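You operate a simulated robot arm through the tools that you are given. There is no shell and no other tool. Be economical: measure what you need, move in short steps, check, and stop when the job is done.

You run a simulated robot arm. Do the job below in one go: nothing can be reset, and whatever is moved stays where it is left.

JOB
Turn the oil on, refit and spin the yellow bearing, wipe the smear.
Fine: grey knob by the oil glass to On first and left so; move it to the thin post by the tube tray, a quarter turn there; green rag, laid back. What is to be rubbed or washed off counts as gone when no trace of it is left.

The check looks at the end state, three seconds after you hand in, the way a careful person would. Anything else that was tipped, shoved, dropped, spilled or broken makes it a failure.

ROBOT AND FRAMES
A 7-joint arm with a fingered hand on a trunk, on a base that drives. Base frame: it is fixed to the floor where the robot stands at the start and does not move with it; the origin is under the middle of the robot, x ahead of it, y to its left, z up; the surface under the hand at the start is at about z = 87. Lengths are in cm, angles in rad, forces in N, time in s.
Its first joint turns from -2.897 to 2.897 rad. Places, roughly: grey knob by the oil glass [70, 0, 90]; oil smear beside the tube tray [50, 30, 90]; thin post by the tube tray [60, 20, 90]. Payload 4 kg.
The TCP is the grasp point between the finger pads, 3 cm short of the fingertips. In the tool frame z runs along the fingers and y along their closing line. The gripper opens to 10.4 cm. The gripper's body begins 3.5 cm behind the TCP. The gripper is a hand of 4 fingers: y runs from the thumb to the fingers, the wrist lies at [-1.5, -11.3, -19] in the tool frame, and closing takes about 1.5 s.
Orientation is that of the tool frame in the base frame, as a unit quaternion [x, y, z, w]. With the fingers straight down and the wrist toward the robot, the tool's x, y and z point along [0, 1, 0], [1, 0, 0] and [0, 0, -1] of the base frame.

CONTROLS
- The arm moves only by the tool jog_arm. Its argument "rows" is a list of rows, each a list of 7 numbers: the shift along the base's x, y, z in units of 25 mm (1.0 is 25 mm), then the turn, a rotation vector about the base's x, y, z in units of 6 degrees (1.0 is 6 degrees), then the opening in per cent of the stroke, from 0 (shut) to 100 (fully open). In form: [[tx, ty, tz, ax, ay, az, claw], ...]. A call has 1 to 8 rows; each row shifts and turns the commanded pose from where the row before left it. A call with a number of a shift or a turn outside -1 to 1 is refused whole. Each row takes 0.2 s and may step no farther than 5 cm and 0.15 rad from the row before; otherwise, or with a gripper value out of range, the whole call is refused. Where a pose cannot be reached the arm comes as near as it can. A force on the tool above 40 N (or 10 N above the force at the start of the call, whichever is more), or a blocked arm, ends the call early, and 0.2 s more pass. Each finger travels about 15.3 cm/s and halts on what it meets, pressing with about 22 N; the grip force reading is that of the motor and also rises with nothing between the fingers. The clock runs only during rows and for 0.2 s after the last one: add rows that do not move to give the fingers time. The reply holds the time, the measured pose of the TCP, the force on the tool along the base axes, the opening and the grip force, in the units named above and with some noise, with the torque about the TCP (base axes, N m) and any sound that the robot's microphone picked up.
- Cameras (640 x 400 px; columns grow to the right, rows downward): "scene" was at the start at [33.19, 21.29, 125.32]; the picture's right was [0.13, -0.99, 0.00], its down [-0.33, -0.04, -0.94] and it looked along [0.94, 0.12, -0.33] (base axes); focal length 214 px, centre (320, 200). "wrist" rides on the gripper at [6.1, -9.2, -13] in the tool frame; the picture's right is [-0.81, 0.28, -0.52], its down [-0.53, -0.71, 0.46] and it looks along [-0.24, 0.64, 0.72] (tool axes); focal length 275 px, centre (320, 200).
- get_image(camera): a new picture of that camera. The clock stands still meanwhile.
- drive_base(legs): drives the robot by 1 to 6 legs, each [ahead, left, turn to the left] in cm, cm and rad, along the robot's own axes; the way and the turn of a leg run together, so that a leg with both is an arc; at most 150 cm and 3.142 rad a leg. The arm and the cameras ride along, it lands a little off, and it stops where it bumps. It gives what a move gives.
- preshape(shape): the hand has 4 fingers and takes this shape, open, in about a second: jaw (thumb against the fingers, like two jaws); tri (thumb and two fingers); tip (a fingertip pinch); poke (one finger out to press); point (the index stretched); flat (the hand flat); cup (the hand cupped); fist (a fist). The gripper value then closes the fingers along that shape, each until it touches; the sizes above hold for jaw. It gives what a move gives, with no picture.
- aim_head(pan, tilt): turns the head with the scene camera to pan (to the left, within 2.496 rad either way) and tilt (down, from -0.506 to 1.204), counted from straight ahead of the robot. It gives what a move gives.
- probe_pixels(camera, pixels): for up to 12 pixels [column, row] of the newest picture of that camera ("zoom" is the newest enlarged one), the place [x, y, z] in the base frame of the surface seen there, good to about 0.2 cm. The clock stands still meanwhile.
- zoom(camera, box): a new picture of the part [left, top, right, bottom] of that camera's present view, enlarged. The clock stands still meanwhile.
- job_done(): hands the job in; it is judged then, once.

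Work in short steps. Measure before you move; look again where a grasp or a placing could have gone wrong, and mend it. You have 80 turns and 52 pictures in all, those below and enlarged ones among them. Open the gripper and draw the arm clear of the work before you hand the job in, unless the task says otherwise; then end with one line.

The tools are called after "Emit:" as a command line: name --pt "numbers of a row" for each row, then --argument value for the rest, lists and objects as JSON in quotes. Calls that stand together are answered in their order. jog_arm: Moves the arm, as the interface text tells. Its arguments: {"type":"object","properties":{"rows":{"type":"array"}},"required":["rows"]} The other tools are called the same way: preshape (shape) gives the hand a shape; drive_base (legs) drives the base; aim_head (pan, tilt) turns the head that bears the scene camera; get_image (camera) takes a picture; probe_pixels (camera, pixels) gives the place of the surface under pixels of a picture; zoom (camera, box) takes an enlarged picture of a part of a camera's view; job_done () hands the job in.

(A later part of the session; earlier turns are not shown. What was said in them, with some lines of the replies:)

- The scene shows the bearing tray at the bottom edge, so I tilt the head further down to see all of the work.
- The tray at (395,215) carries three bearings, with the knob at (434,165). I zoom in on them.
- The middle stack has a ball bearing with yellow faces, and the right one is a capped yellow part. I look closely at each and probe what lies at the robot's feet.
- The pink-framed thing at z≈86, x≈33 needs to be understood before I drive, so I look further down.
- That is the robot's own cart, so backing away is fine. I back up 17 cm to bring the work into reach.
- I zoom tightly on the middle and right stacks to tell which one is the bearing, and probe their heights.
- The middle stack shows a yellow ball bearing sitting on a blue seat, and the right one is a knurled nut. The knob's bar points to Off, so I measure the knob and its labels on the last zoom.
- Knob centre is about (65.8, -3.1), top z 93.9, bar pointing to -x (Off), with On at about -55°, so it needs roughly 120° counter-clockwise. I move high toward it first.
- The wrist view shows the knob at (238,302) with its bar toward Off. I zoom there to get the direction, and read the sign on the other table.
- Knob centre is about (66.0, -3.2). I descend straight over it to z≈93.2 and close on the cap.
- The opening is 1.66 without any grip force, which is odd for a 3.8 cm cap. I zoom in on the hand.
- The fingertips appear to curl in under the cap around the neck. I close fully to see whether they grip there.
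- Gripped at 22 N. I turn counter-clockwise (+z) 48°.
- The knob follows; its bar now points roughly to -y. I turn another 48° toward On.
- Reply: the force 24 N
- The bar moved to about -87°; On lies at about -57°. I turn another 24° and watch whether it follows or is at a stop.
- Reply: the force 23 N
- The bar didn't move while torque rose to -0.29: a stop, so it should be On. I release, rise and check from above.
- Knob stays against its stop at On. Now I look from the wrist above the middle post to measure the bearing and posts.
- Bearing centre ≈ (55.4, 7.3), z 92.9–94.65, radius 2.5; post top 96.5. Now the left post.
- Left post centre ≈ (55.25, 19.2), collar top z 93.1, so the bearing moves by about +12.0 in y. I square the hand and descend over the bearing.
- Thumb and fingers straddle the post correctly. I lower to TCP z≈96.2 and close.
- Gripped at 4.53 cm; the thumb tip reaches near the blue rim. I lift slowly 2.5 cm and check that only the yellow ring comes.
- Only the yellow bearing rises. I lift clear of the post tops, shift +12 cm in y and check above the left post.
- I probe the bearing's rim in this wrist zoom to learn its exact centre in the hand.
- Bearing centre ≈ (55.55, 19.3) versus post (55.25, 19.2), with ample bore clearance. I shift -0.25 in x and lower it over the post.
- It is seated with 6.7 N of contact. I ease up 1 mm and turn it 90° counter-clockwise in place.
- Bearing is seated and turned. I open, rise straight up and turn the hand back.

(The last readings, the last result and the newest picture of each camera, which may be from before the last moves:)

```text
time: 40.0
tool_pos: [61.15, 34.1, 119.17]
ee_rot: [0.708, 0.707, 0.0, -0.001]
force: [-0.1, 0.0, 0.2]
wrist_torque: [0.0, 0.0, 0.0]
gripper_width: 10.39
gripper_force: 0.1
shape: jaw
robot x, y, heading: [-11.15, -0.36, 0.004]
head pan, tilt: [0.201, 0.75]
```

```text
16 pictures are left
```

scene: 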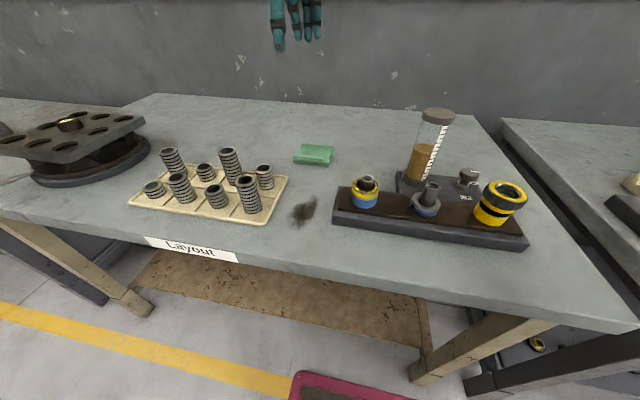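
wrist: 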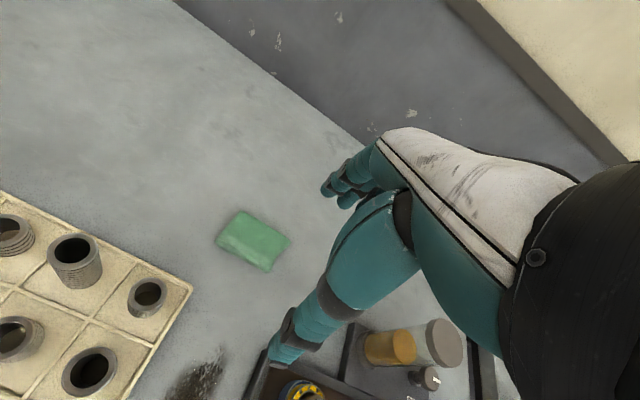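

Rag in the wrist view at (253,240), smear at (197,380). I probe the rag's corners and the smear's extents.

Emit:
probe_pixels --camera "wrist" --pixels '[[240, 212], [289, 241], [268, 270], [217, 243], [253, 240], [221, 350], [190, 288], [130, 395]]'

Emit:
zoom --camera "scene" --box '[260, 130, 360, 240]'

Emit:
probe_pixels --camera "scene" --pixels '[[316, 197], [309, 200], [292, 223], [290, 213], [304, 210], [313, 212], [298, 227], [288, 180], [265, 224], [337, 188], [333, 212], [264, 168]]'

```text
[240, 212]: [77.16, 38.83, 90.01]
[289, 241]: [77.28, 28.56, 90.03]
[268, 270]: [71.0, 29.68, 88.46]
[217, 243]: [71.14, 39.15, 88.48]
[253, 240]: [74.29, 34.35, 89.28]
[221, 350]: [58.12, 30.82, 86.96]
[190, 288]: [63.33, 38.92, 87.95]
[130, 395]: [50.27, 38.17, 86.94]
```

```text
3.64 times, centred on (310, 185) of scene
```

zoom: 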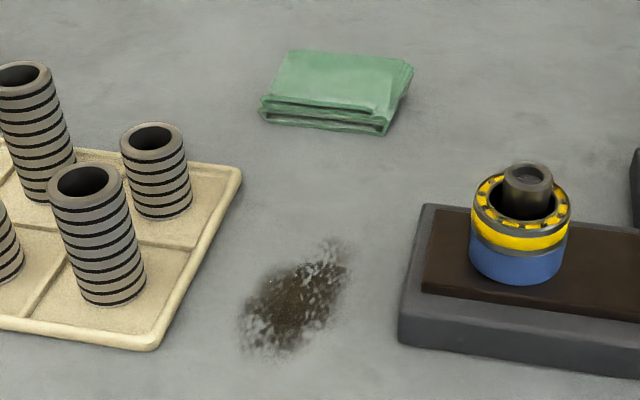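

```text
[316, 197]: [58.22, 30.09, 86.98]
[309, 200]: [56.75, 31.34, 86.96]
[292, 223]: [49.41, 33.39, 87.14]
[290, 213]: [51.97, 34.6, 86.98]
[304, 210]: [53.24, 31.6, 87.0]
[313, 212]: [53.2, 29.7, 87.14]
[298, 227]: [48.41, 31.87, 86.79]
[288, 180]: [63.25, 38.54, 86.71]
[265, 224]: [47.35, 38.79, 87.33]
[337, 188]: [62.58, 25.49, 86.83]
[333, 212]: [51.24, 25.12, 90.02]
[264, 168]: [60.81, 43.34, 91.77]
```

Rag centre ≈ (74.2, 34.0), 6 cm deep in x and 10 cm in y, top z≈89–90; smear spans x 48–59.5, y 29–35. I move over the rag and descend with the jaw open.

Emit:
jog_arm --pt "1 0 0 0 0 0 100" --pt "1 0 -0.5 0 0 0 100" --pt "1 0 -1 0 0 0 100" --pt "1 0 -1 0 0 0 100" --pt "1 0 -1 0 0 0 100" --pt "0.2 0 -1 0 0 0 100" --pt "0 0 -1 0 0 0 100" --pt "0 0 -1 0 0 0 100"

Emit:
jog_arm --pt "0 0 -1 0 0 0 100" --pt "0 0 -1 0 0 0 100" --pt "0 0 -1 0 0 0 100" --pt "0 0 -1 0 0 0 100" --pt "0 0 -0.9 0 0 0 100" --pt "0 0 0 0 0 0 100"

Emit:
get_image --camera "wrist"

```text
time: 41.8
tool_pos: [74.18, 34.09, 102.94]
ee_rot: [0.707, 0.707, 0.0, 0.0]
force: [0.1, -0.4, -0.4]
wrist_torque: [0.01, 0.02, 0.01]
gripper_width: 10.38
gripper_force: 0.1
shape: jaw
robot x, y, heading: [-10.65, 0.1, 0.002]
head pan, tilt: [0.201, 0.75]
```

```text
time: 43.2
tool_pos: [74.25, 34.17, 90.51]
ee_rot: [0.708, 0.706, 0.0, 0.0]
force: [-1.1, 0.4, -0.2]
wrist_torque: [0.02, 0.05, -0.03]
gripper_width: 10.38
gripper_force: 0.1
shape: jaw
robot x, y, heading: [-10.92, -0.06, -0.0]
head pan, tilt: [0.201, 0.75]
```

```text
14 pictures are left
```

wrist: 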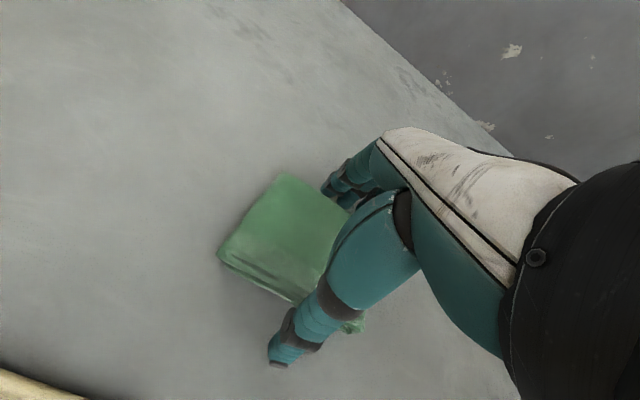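

The hand straddles the rag. I close and lift a little.

Emit:
jog_arm --pt "0 0 0 0 0 0 50" --pt "0 0 0 0 0 0 25" --pt "0 0 0 0 0 0 0" --pt "0 0 0 0 0 0 0" --pt "0 0 0 0 0 0 0" --pt "0 0 0 0 0 0 0"

Emit:
jog_arm --pt "0 0 0.5 0 0 0 0" --pt "0 0 1 0 0 0 0" --pt "0 0 1 0 0 0 0" --pt "0 0 0 0 0 0 0"

Emit:
zoom --camera "scene" --box '[260, 90, 360, 200]'

```text
time: 44.6
tool_pos: [74.2, 34.24, 90.7]
ee_rot: [0.708, 0.706, 0.0, 0.0]
force: [-0.1, -0.4, 0.3]
wrist_torque: [-0.03, 0.01, 0.02]
gripper_width: 6.24
gripper_force: 22.2
shape: jaw
robot x, y, heading: [-10.56, -0.11, -0.003]
head pan, tilt: [0.201, 0.75]
```

```text
time: 45.6
tool_pos: [74.09, 34.14, 96.89]
ee_rot: [0.708, 0.706, 0.0, -0.001]
force: [-0.2, 0.2, -0.1]
wrist_torque: [0.02, -0.01, -0.02]
gripper_width: 6.21
gripper_force: 22.4
shape: jaw
robot x, y, heading: [-11.39, 0.23, 0.004]
head pan, tilt: [0.201, 0.75]
```

```text
3.64 times, centred on (310, 145) of scene
```

zoom: 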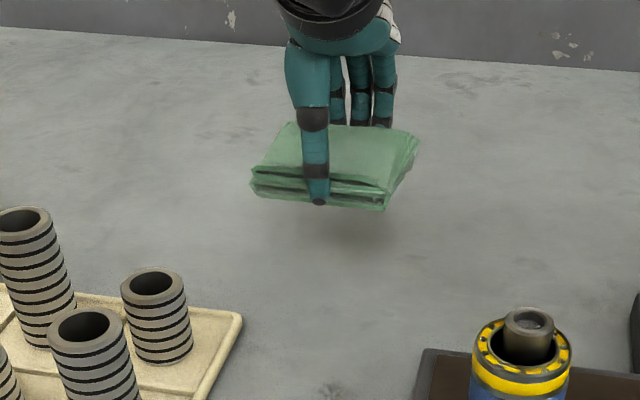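

Rag is held level. I back the base 4 cm so the whole smear is in reach, then bring the rag over the smear's far end.

Emit:
drive_base --legs '[[-4, 0, 0]]'

Emit:
jog_arm --pt "-1 -0.3 0 0 0 0 0" --pt "-1 -0.3 0 0 0 0 0" --pt "-1 -0.2 0 0 0 0 0" --pt "-0.7 0 0 0 0 0 0" --pt "0 0 -1 0 0 0 0" --pt "0 0 -0.8 0 0 0 0" --pt "0 0 0 0 0 0 0"

```text
time: 46.4
tool_pos: [70.2, 34.2, 96.8]
ee_rot: [0.707, 0.707, 0.0, -0.001]
force: [0.1, -0.3, -0.4]
wrist_torque: [0.02, 0.01, -0.02]
gripper_width: 6.24
gripper_force: 22.1
shape: jaw
robot x, y, heading: [-15.1, -0.02, 0.0]
head pan, tilt: [0.201, 0.75]
```

```text
time: 48.0
tool_pos: [61.08, 32.17, 92.32]
ee_rot: [0.708, 0.706, -0.001, 0.0]
force: [0.0, 0.4, -0.2]
wrist_torque: [0.03, -0.04, 0.0]
gripper_width: 6.19
gripper_force: 22.2
shape: jaw
robot x, y, heading: [-14.72, 0.37, 0.004]
head pan, tilt: [0.201, 0.75]
```

Now I lower until contact, pressing lightly, and read the force.

Emit:
jog_arm --pt "0 0 -0.4 0 0 0 0" --pt "0 0 -0.2 0 0 0 0" --pt "0 0 -0.12 0 0 0 0" --pt "0 0 0 0 0 0 0"

```text
time: 49.0
tool_pos: [61.52, 31.64, 90.79]
ee_rot: [0.713, 0.701, 0.002, -0.001]
force: [-0.4, -0.7, 0.5]
wrist_torque: [-0.04, 0.01, -0.01]
gripper_width: 6.22
gripper_force: 21.9
shape: jaw
robot x, y, heading: [-15.01, -0.12, -0.0]
head pan, tilt: [0.201, 0.75]
```

Barely touching yet. I press slightly more.

Emit:
jog_arm --pt "0 0 -0.1 0 0 0 0" --pt "0 0 -0.1 0 0 0 0" --pt "0 0 0 0 0 0 0"

Emit:
zoom --camera "scene" --box '[240, 100, 380, 240]'

```text
time: 49.8
tool_pos: [61.94, 31.23, 90.44]
ee_rot: [0.715, 0.699, 0.004, -0.001]
force: [0.2, 0.5, 4.4]
wrist_torque: [-0.01, 0.07, 0.02]
gripper_width: 6.21
gripper_force: 22.1
shape: jaw
robot x, y, heading: [-15.32, -0.03, 0.001]
head pan, tilt: [0.201, 0.75]
```

```text
2.86 times, centred on (310, 170) of scene
```

zoom: 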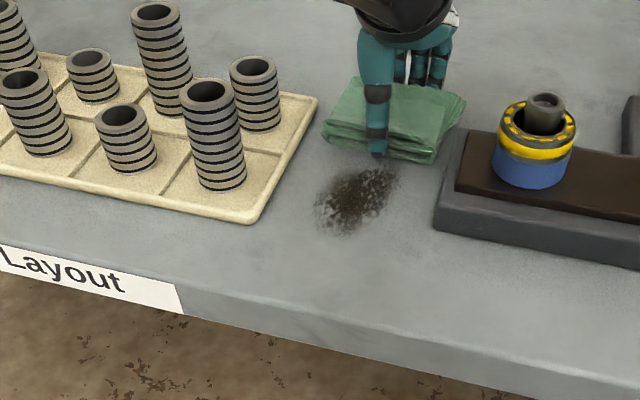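

The arm drifts outward when low here (commanded 61.0/32.1, got 61.9/31.2), seemingly a reach limit this far to the side. I lift high above the tubes and drive the base 20 cm left so the smear is straight ahead.

Emit:
jog_arm --pt "0 0 1 0 0 0 0" --pt "0 0 1 0 0 0 0" --pt "0 0 1 0 0 0 0" --pt "0 0 1 0 0 0 0" --pt "0 0 1 0 0 0 0" --pt "0 0 1 0 0 0 0" --pt "0 0 1 0 0 0 0" --pt "0 0 1 0 0 0 0"

Emit:
drive_base --legs '[[0, 20, 0]]'

```text
time: 51.6
tool_pos: [60.8, 32.25, 109.92]
ee_rot: [0.707, 0.707, 0.0, 0.001]
force: [1.0, 0.3, -0.7]
wrist_torque: [-0.03, -0.02, -0.02]
gripper_width: 6.22
gripper_force: 22.3
shape: jaw
robot x, y, heading: [-15.26, 0.13, -0.004]
head pan, tilt: [0.201, 0.75]
```

```text
time: 53.2
tool_pos: [61.0, 52.15, 109.96]
ee_rot: [0.708, 0.707, -0.001, 0.001]
force: [0.1, -0.2, -0.3]
wrist_torque: [0.0, -0.01, 0.0]
gripper_width: 6.21
gripper_force: 21.7
shape: jaw
robot x, y, heading: [-14.9, 19.91, -0.005]
head pan, tilt: [0.201, 0.75]
```

I also back up 8 cm for the near end of the smear, then bring the rag back over to y≈32.

Emit:
drive_base --legs '[[-8, 0, 0]]'

Emit:
jog_arm --pt "1 -1 0 0 0 0 0" --pt "1 -1 0 0 0 0 0" --pt "1 -1 0 0 0 0 0" --pt "0 -1 0 0 0 0 0" --pt "0 -1 0 0 0 0 0" --pt "0 -1 0 0 0 0 0" --pt "0 -1 0 0 0 0 0" --pt "0 -1 0 0 0 0 0"

```text
time: 54.3
tool_pos: [52.78, 52.16, 110.06]
ee_rot: [0.708, 0.706, -0.001, 0.0]
force: [-0.4, -0.5, -0.5]
wrist_torque: [-0.02, -0.02, 0.01]
gripper_width: 6.22
gripper_force: 21.7
shape: jaw
robot x, y, heading: [-23.26, 19.85, -0.003]
head pan, tilt: [0.201, 0.75]
```

```text
time: 56.1
tool_pos: [60.35, 32.24, 109.92]
ee_rot: [0.708, 0.706, 0.0, 0.0]
force: [-0.2, -0.3, -0.6]
wrist_torque: [0.0, 0.0, 0.0]
gripper_width: 6.21
gripper_force: 22.8
shape: jaw
robot x, y, heading: [-22.78, 19.93, 0.002]
head pan, tilt: [0.201, 0.75]
```

Emit:
jog_arm --pt "0 0 -1 0 0 0 0" --pt "0 0 -1 0 0 0 0" --pt "0 0 -1 0 0 0 0" --pt "0 0 -1 0 0 0 0" --pt "0 0 -1 0 0 0 0" --pt "0 0 -1 0 0 0 0" --pt "0 0 -1 0 0 0 0" --pt "0 0 -0.65 0 0 0 0"

Emit:
jog_arm --pt "0 0 -0.08 0 0 0 0" --pt "0 0 -0.08 0 0 0 0" --pt "0 0 0 0 0 0 0"

```text
time: 57.9
tool_pos: [60.35, 32.05, 90.94]
ee_rot: [0.707, 0.707, 0.001, 0.001]
force: [-0.6, -0.1, -0.5]
wrist_torque: [0.01, 0.0, -0.03]
gripper_width: 6.2
gripper_force: 22.1
shape: jaw
robot x, y, heading: [-23.18, 19.89, -0.003]
head pan, tilt: [0.201, 0.75]
```

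```text
time: 58.7
tool_pos: [60.41, 32.09, 90.63]
ee_rot: [0.707, 0.707, 0.0, 0.0]
force: [-0.7, 0.0, 6.2]
wrist_torque: [-0.02, 0.04, 0.01]
gripper_width: 6.2
gripper_force: 22.4
shape: jaw
robot x, y, heading: [-23.04, 19.91, -0.0]
head pan, tilt: [0.201, 0.75]
```

Firm contact at 6 N with no drift. I rub toward the robot and back.

Emit:
jog_arm --pt "-0.65 0 -0.02 0 0 0 0" --pt "-0.65 0 0 0 0 0 0" --pt "-0.65 0 0 0 0 0 0" --pt "-0.65 0 0 0 0 0 0" --pt "-0.65 0 0 0 0 0 0" --pt "-0.65 0 0 0 0 0 0" --pt "-0.65 0 0 0 0 0 0" --pt "-0.65 0 0 0 0 0 0"

Emit:
jog_arm --pt "0.65 0 0 0 0 0 0" --pt "0.65 0 0 0 0 0 0" --pt "0.65 0 0 0 0 0 0" --pt "0.65 0 0 0 0 0 0" --pt "0.65 0 0 0 0 0 0" --pt "0.65 0 0 0 0 0 0" --pt "0.65 0 0 0 0 0 0" --pt "0.65 0 0 0 0 0 0"

Emit:
aim_head --pan -0.15 --tilt 0.75

Emit:
get_image --camera "scene"

```text
time: 60.5
tool_pos: [47.33, 32.14, 90.53]
ee_rot: [0.707, 0.707, 0.001, 0.0]
force: [4.0, 1.0, 9.6]
wrist_torque: [-0.01, -0.12, 0.04]
gripper_width: 6.17
gripper_force: 21.6
shape: jaw
robot x, y, heading: [-22.94, 19.91, -0.003]
head pan, tilt: [0.201, 0.75]
```

```text
time: 62.3
tool_pos: [60.28, 32.16, 90.39]
ee_rot: [0.707, 0.707, 0.0, 0.0]
force: [-4.0, 0.3, 10.9]
wrist_torque: [0.0, 0.14, 0.01]
gripper_width: 6.12
gripper_force: 21.9
shape: jaw
robot x, y, heading: [-22.88, 20.23, -0.001]
head pan, tilt: [0.201, 0.75]
```

```text
time: 63.1
tool_pos: [60.4, 32.09, 90.47]
ee_rot: [0.708, 0.706, 0.0, 0.0]
force: [-2.4, 0.3, 10.3]
wrist_torque: [0.03, 0.1, -0.02]
gripper_width: 6.13
gripper_force: 22.3
shape: jaw
robot x, y, heading: [-22.93, 19.71, -0.001]
head pan, tilt: [-0.15, 0.75]
```

```text
11 pictures are left
```

scene: 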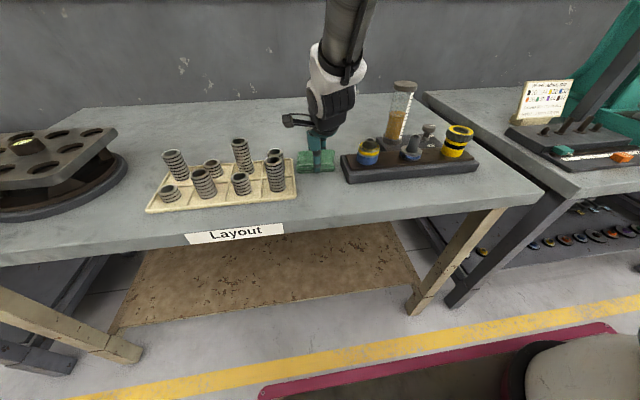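

The smear appears gone; I do another pair of strokes slightly shifted in y to be thorough, then check by zoom at the far end.

Emit:
jog_arm --pt "-0.65 -0.25 0 0 0 0 0" --pt "-0.65 0 0 0 0 0 0" --pt "-0.65 0 0 0 0 0 0" --pt "-0.65 0 0 0 0 0 0" --pt "-0.65 0 0 0 0 0 0" --pt "-0.65 0 0 0 0 0 0" --pt "-0.65 0 0 0 0 0 0" --pt "-0.65 0 0 0 0 0 0"

Emit:
jog_arm --pt "0 0.4 0 0 0 0 0" --pt "0.7 0 0 0 0 0 0" --pt "0.7 0 0 0 0 0 0" --pt "0.7 0 0 0 0 0 0" --pt "0.7 0 0 0 0 0 0" --pt "0.7 0 0 0 0 0 0" --pt "0.8 0 0 0 0 0 0" --pt "0.9 -0.15 0 0 0 0 0"

Emit:
jog_arm --pt "0 0 1 0 0 0 0" --pt "0 0 1 0 0 0 0" --pt "0 0 1 0 0 0 0" --pt "0.5 0 1 0 0 0 0" --pt "1 0 0 0 0 0 0" --pt "1 0 0 0 0 0 0"

Emit:
zoom --camera "scene" --box '[270, 100, 390, 210]'

```text
time: 64.9
tool_pos: [47.36, 31.57, 90.54]
ee_rot: [0.708, 0.706, 0.0, 0.001]
force: [1.6, -0.1, 4.6]
wrist_torque: [-0.03, -0.07, 0.03]
gripper_width: 6.12
gripper_force: 22.2
shape: jaw
robot x, y, heading: [-23.18, 19.91, -0.004]
head pan, tilt: [-0.15, 0.75]
```

```text
time: 66.7
tool_pos: [60.44, 32.2, 90.5]
ee_rot: [0.707, 0.707, 0.001, 0.001]
force: [-3.0, 0.3, 7.6]
wrist_torque: [0.03, 0.12, -0.02]
gripper_width: 6.12
gripper_force: 21.6
shape: jaw
robot x, y, heading: [-22.8, 19.89, -0.005]
head pan, tilt: [-0.15, 0.75]
```

```text
time: 68.1
tool_pos: [66.8, 32.18, 100.55]
ee_rot: [0.707, 0.707, 0.0, 0.0]
force: [0.4, 1.0, -1.0]
wrist_torque: [0.01, -0.03, -0.03]
gripper_width: 6.13
gripper_force: 22.0
shape: jaw
robot x, y, heading: [-23.01, 19.73, -0.003]
head pan, tilt: [-0.15, 0.75]
```

```text
3.64 times, centred on (330, 155) of scene
```

zoom: 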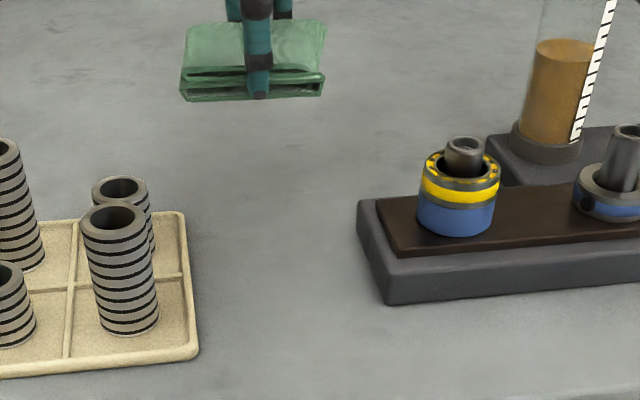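

The spot looks clean. I zoom closer to look for faint traces, and drive ahead 7.5 cm toward the rag's place.

Emit:
zoom --camera "scene" --box '[300, 125, 350, 205]'

Emit:
drive_base --legs '[[7.5, 0, 0]]'

```text
5.00 times, centred on (325, 165) of scene
```

zoom: 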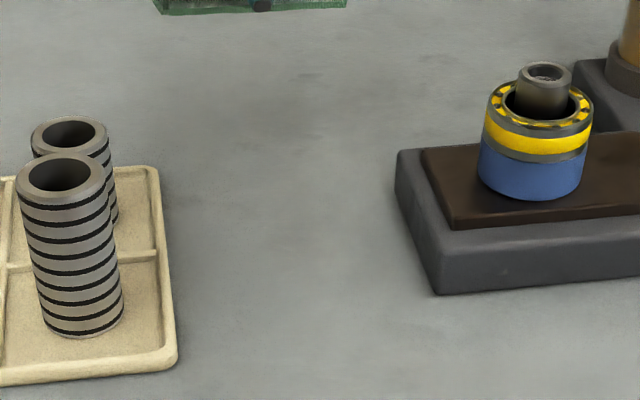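

```text
time: 69.2
tool_pos: [74.13, 32.23, 100.56]
ee_rot: [0.707, 0.707, 0.0, -0.001]
force: [-0.4, 0.0, -0.7]
wrist_torque: [0.01, 0.0, 0.0]
gripper_width: 6.15
gripper_force: 21.8
shape: jaw
robot x, y, heading: [-15.56, 20.09, -0.001]
head pan, tilt: [-0.15, 0.75]
```

Clean. I lay the rag back at (74.2, 34.2), release and rise.

Emit:
jog_arm --pt "0.03 0.78 0 0 0 0 0" --pt "0 0 -1 0 0 0 0" --pt "0 0 -1 0 0 0 0" --pt "0 0 -1 0 0 0 0" --pt "0 0 -0.6 0 0 0 0" --pt "0 0 -0.37 0 0 0 0" --pt "0 0 0 0 0 0 0"

Emit:
jog_arm --pt "0 0 0 0 0 0 100" --pt "0 0 0 0 0 0 100" --pt "0 0 0 0 0 0 100" --pt "0 0 0.5 0 0 0 100" --pt "0 0 1 0 0 0 100" --pt "0 0 1 0 0 0 100" --pt "0 0 1 0 0 0 100" --pt "0 0 1 0 0 0 100"

Emit:
jog_arm --pt "0 0 1 0 0 0 100" --pt "0 0 1 0 0 0 100" --pt "0 0 1 0 0 0 100" --pt "0 0 1 0 0 0 100" --pt "0 0 1 0 0 0 100" --pt "0 0 1 0 0 0 100"

Emit:
get_image --camera "scene"

Emit:
get_image --camera "wrist"

```text
time: 70.8
tool_pos: [74.25, 34.11, 90.53]
ee_rot: [0.707, 0.707, 0.0, 0.0]
force: [-0.2, 0.0, -0.7]
wrist_torque: [0.02, 0.0, -0.01]
gripper_width: 6.12
gripper_force: 22.2
shape: jaw
robot x, y, heading: [-15.39, 20.1, -0.0]
head pan, tilt: [-0.15, 0.75]
```

```text
time: 72.6
tool_pos: [74.13, 34.16, 101.85]
ee_rot: [0.707, 0.707, 0.0, 0.0]
force: [0.8, -0.3, -0.3]
wrist_torque: [0.01, 0.02, 0.01]
gripper_width: 10.37
gripper_force: 0.1
shape: jaw
robot x, y, heading: [-15.82, 20.06, 0.001]
head pan, tilt: [-0.15, 0.75]
```

```text
time: 74.0
tool_pos: [74.16, 34.18, 116.86]
ee_rot: [0.708, 0.706, 0.001, 0.0]
force: [-0.2, 0.0, 0.2]
wrist_torque: [-0.04, 0.02, 0.01]
gripper_width: 10.4
gripper_force: 0.0
shape: jaw
robot x, y, heading: [-15.74, 19.89, -0.0]
head pan, tilt: [-0.15, 0.75]
```

```text
8 pictures are left
```

scene: 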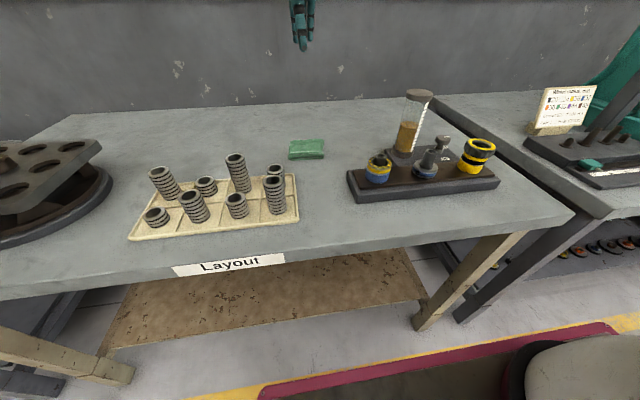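

```text
7 pictures are left
```

wrist: 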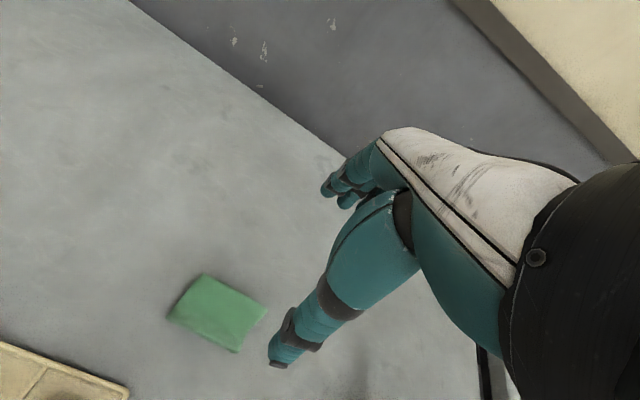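

Rag is back and the table is clean. One last check of the knob, the bearing and the smear spot.

Emit:
zoom --camera "scene" --box '[340, 120, 480, 220]'

Emit:
zoom --camera "scene" --box '[280, 130, 370, 230]'

Emit:
zoom --camera "scene" --box '[425, 125, 465, 175]'

```text
4.00 times, centred on (410, 170) of scene
```

zoom: 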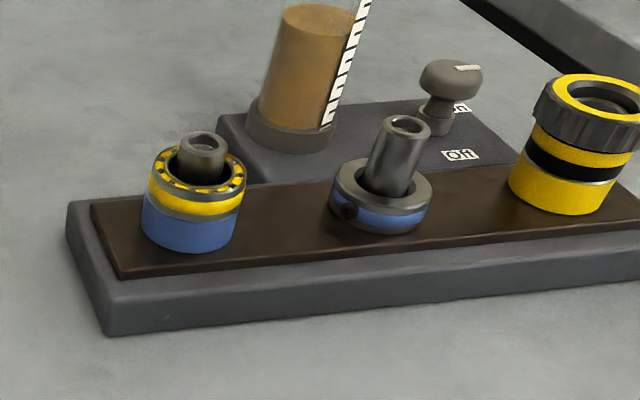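

```text
4.00 times, centred on (325, 180) of scene
```

zoom: 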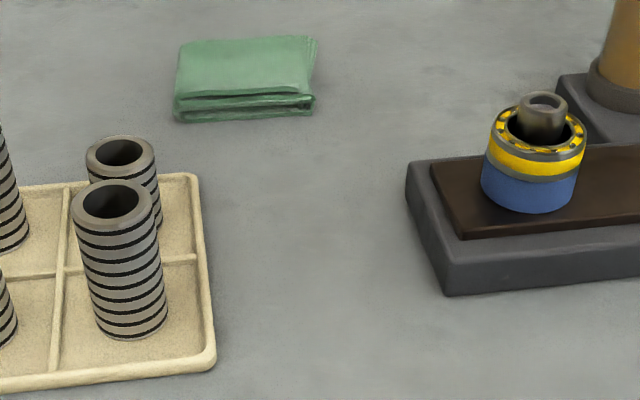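

```text
8.00 times, centred on (445, 150) of scene
```

zoom: 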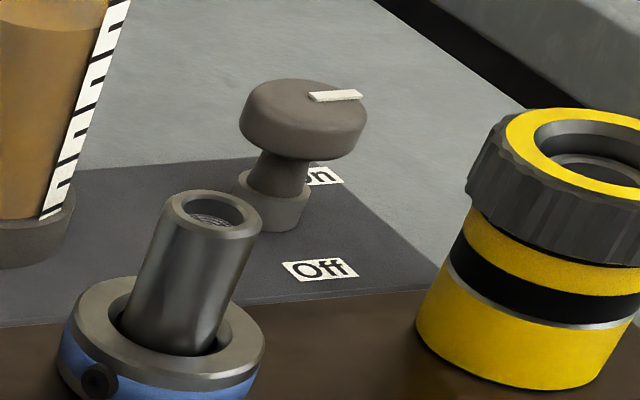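

Knob sits at On, the bearing is seated on the left post, the smear is gone, the rag is laid back, and the hand is open and clear. I hand the job in.

Emit:
job_done

```text
The job is handed in.
```

The job is handed in: the oil knob is turned to its stop on the On side, the yellow bearing is on the thin post by the tube tray and turned 90°, the smear is wiped with no trace visible in the pictures, and the green rag is back in its place.
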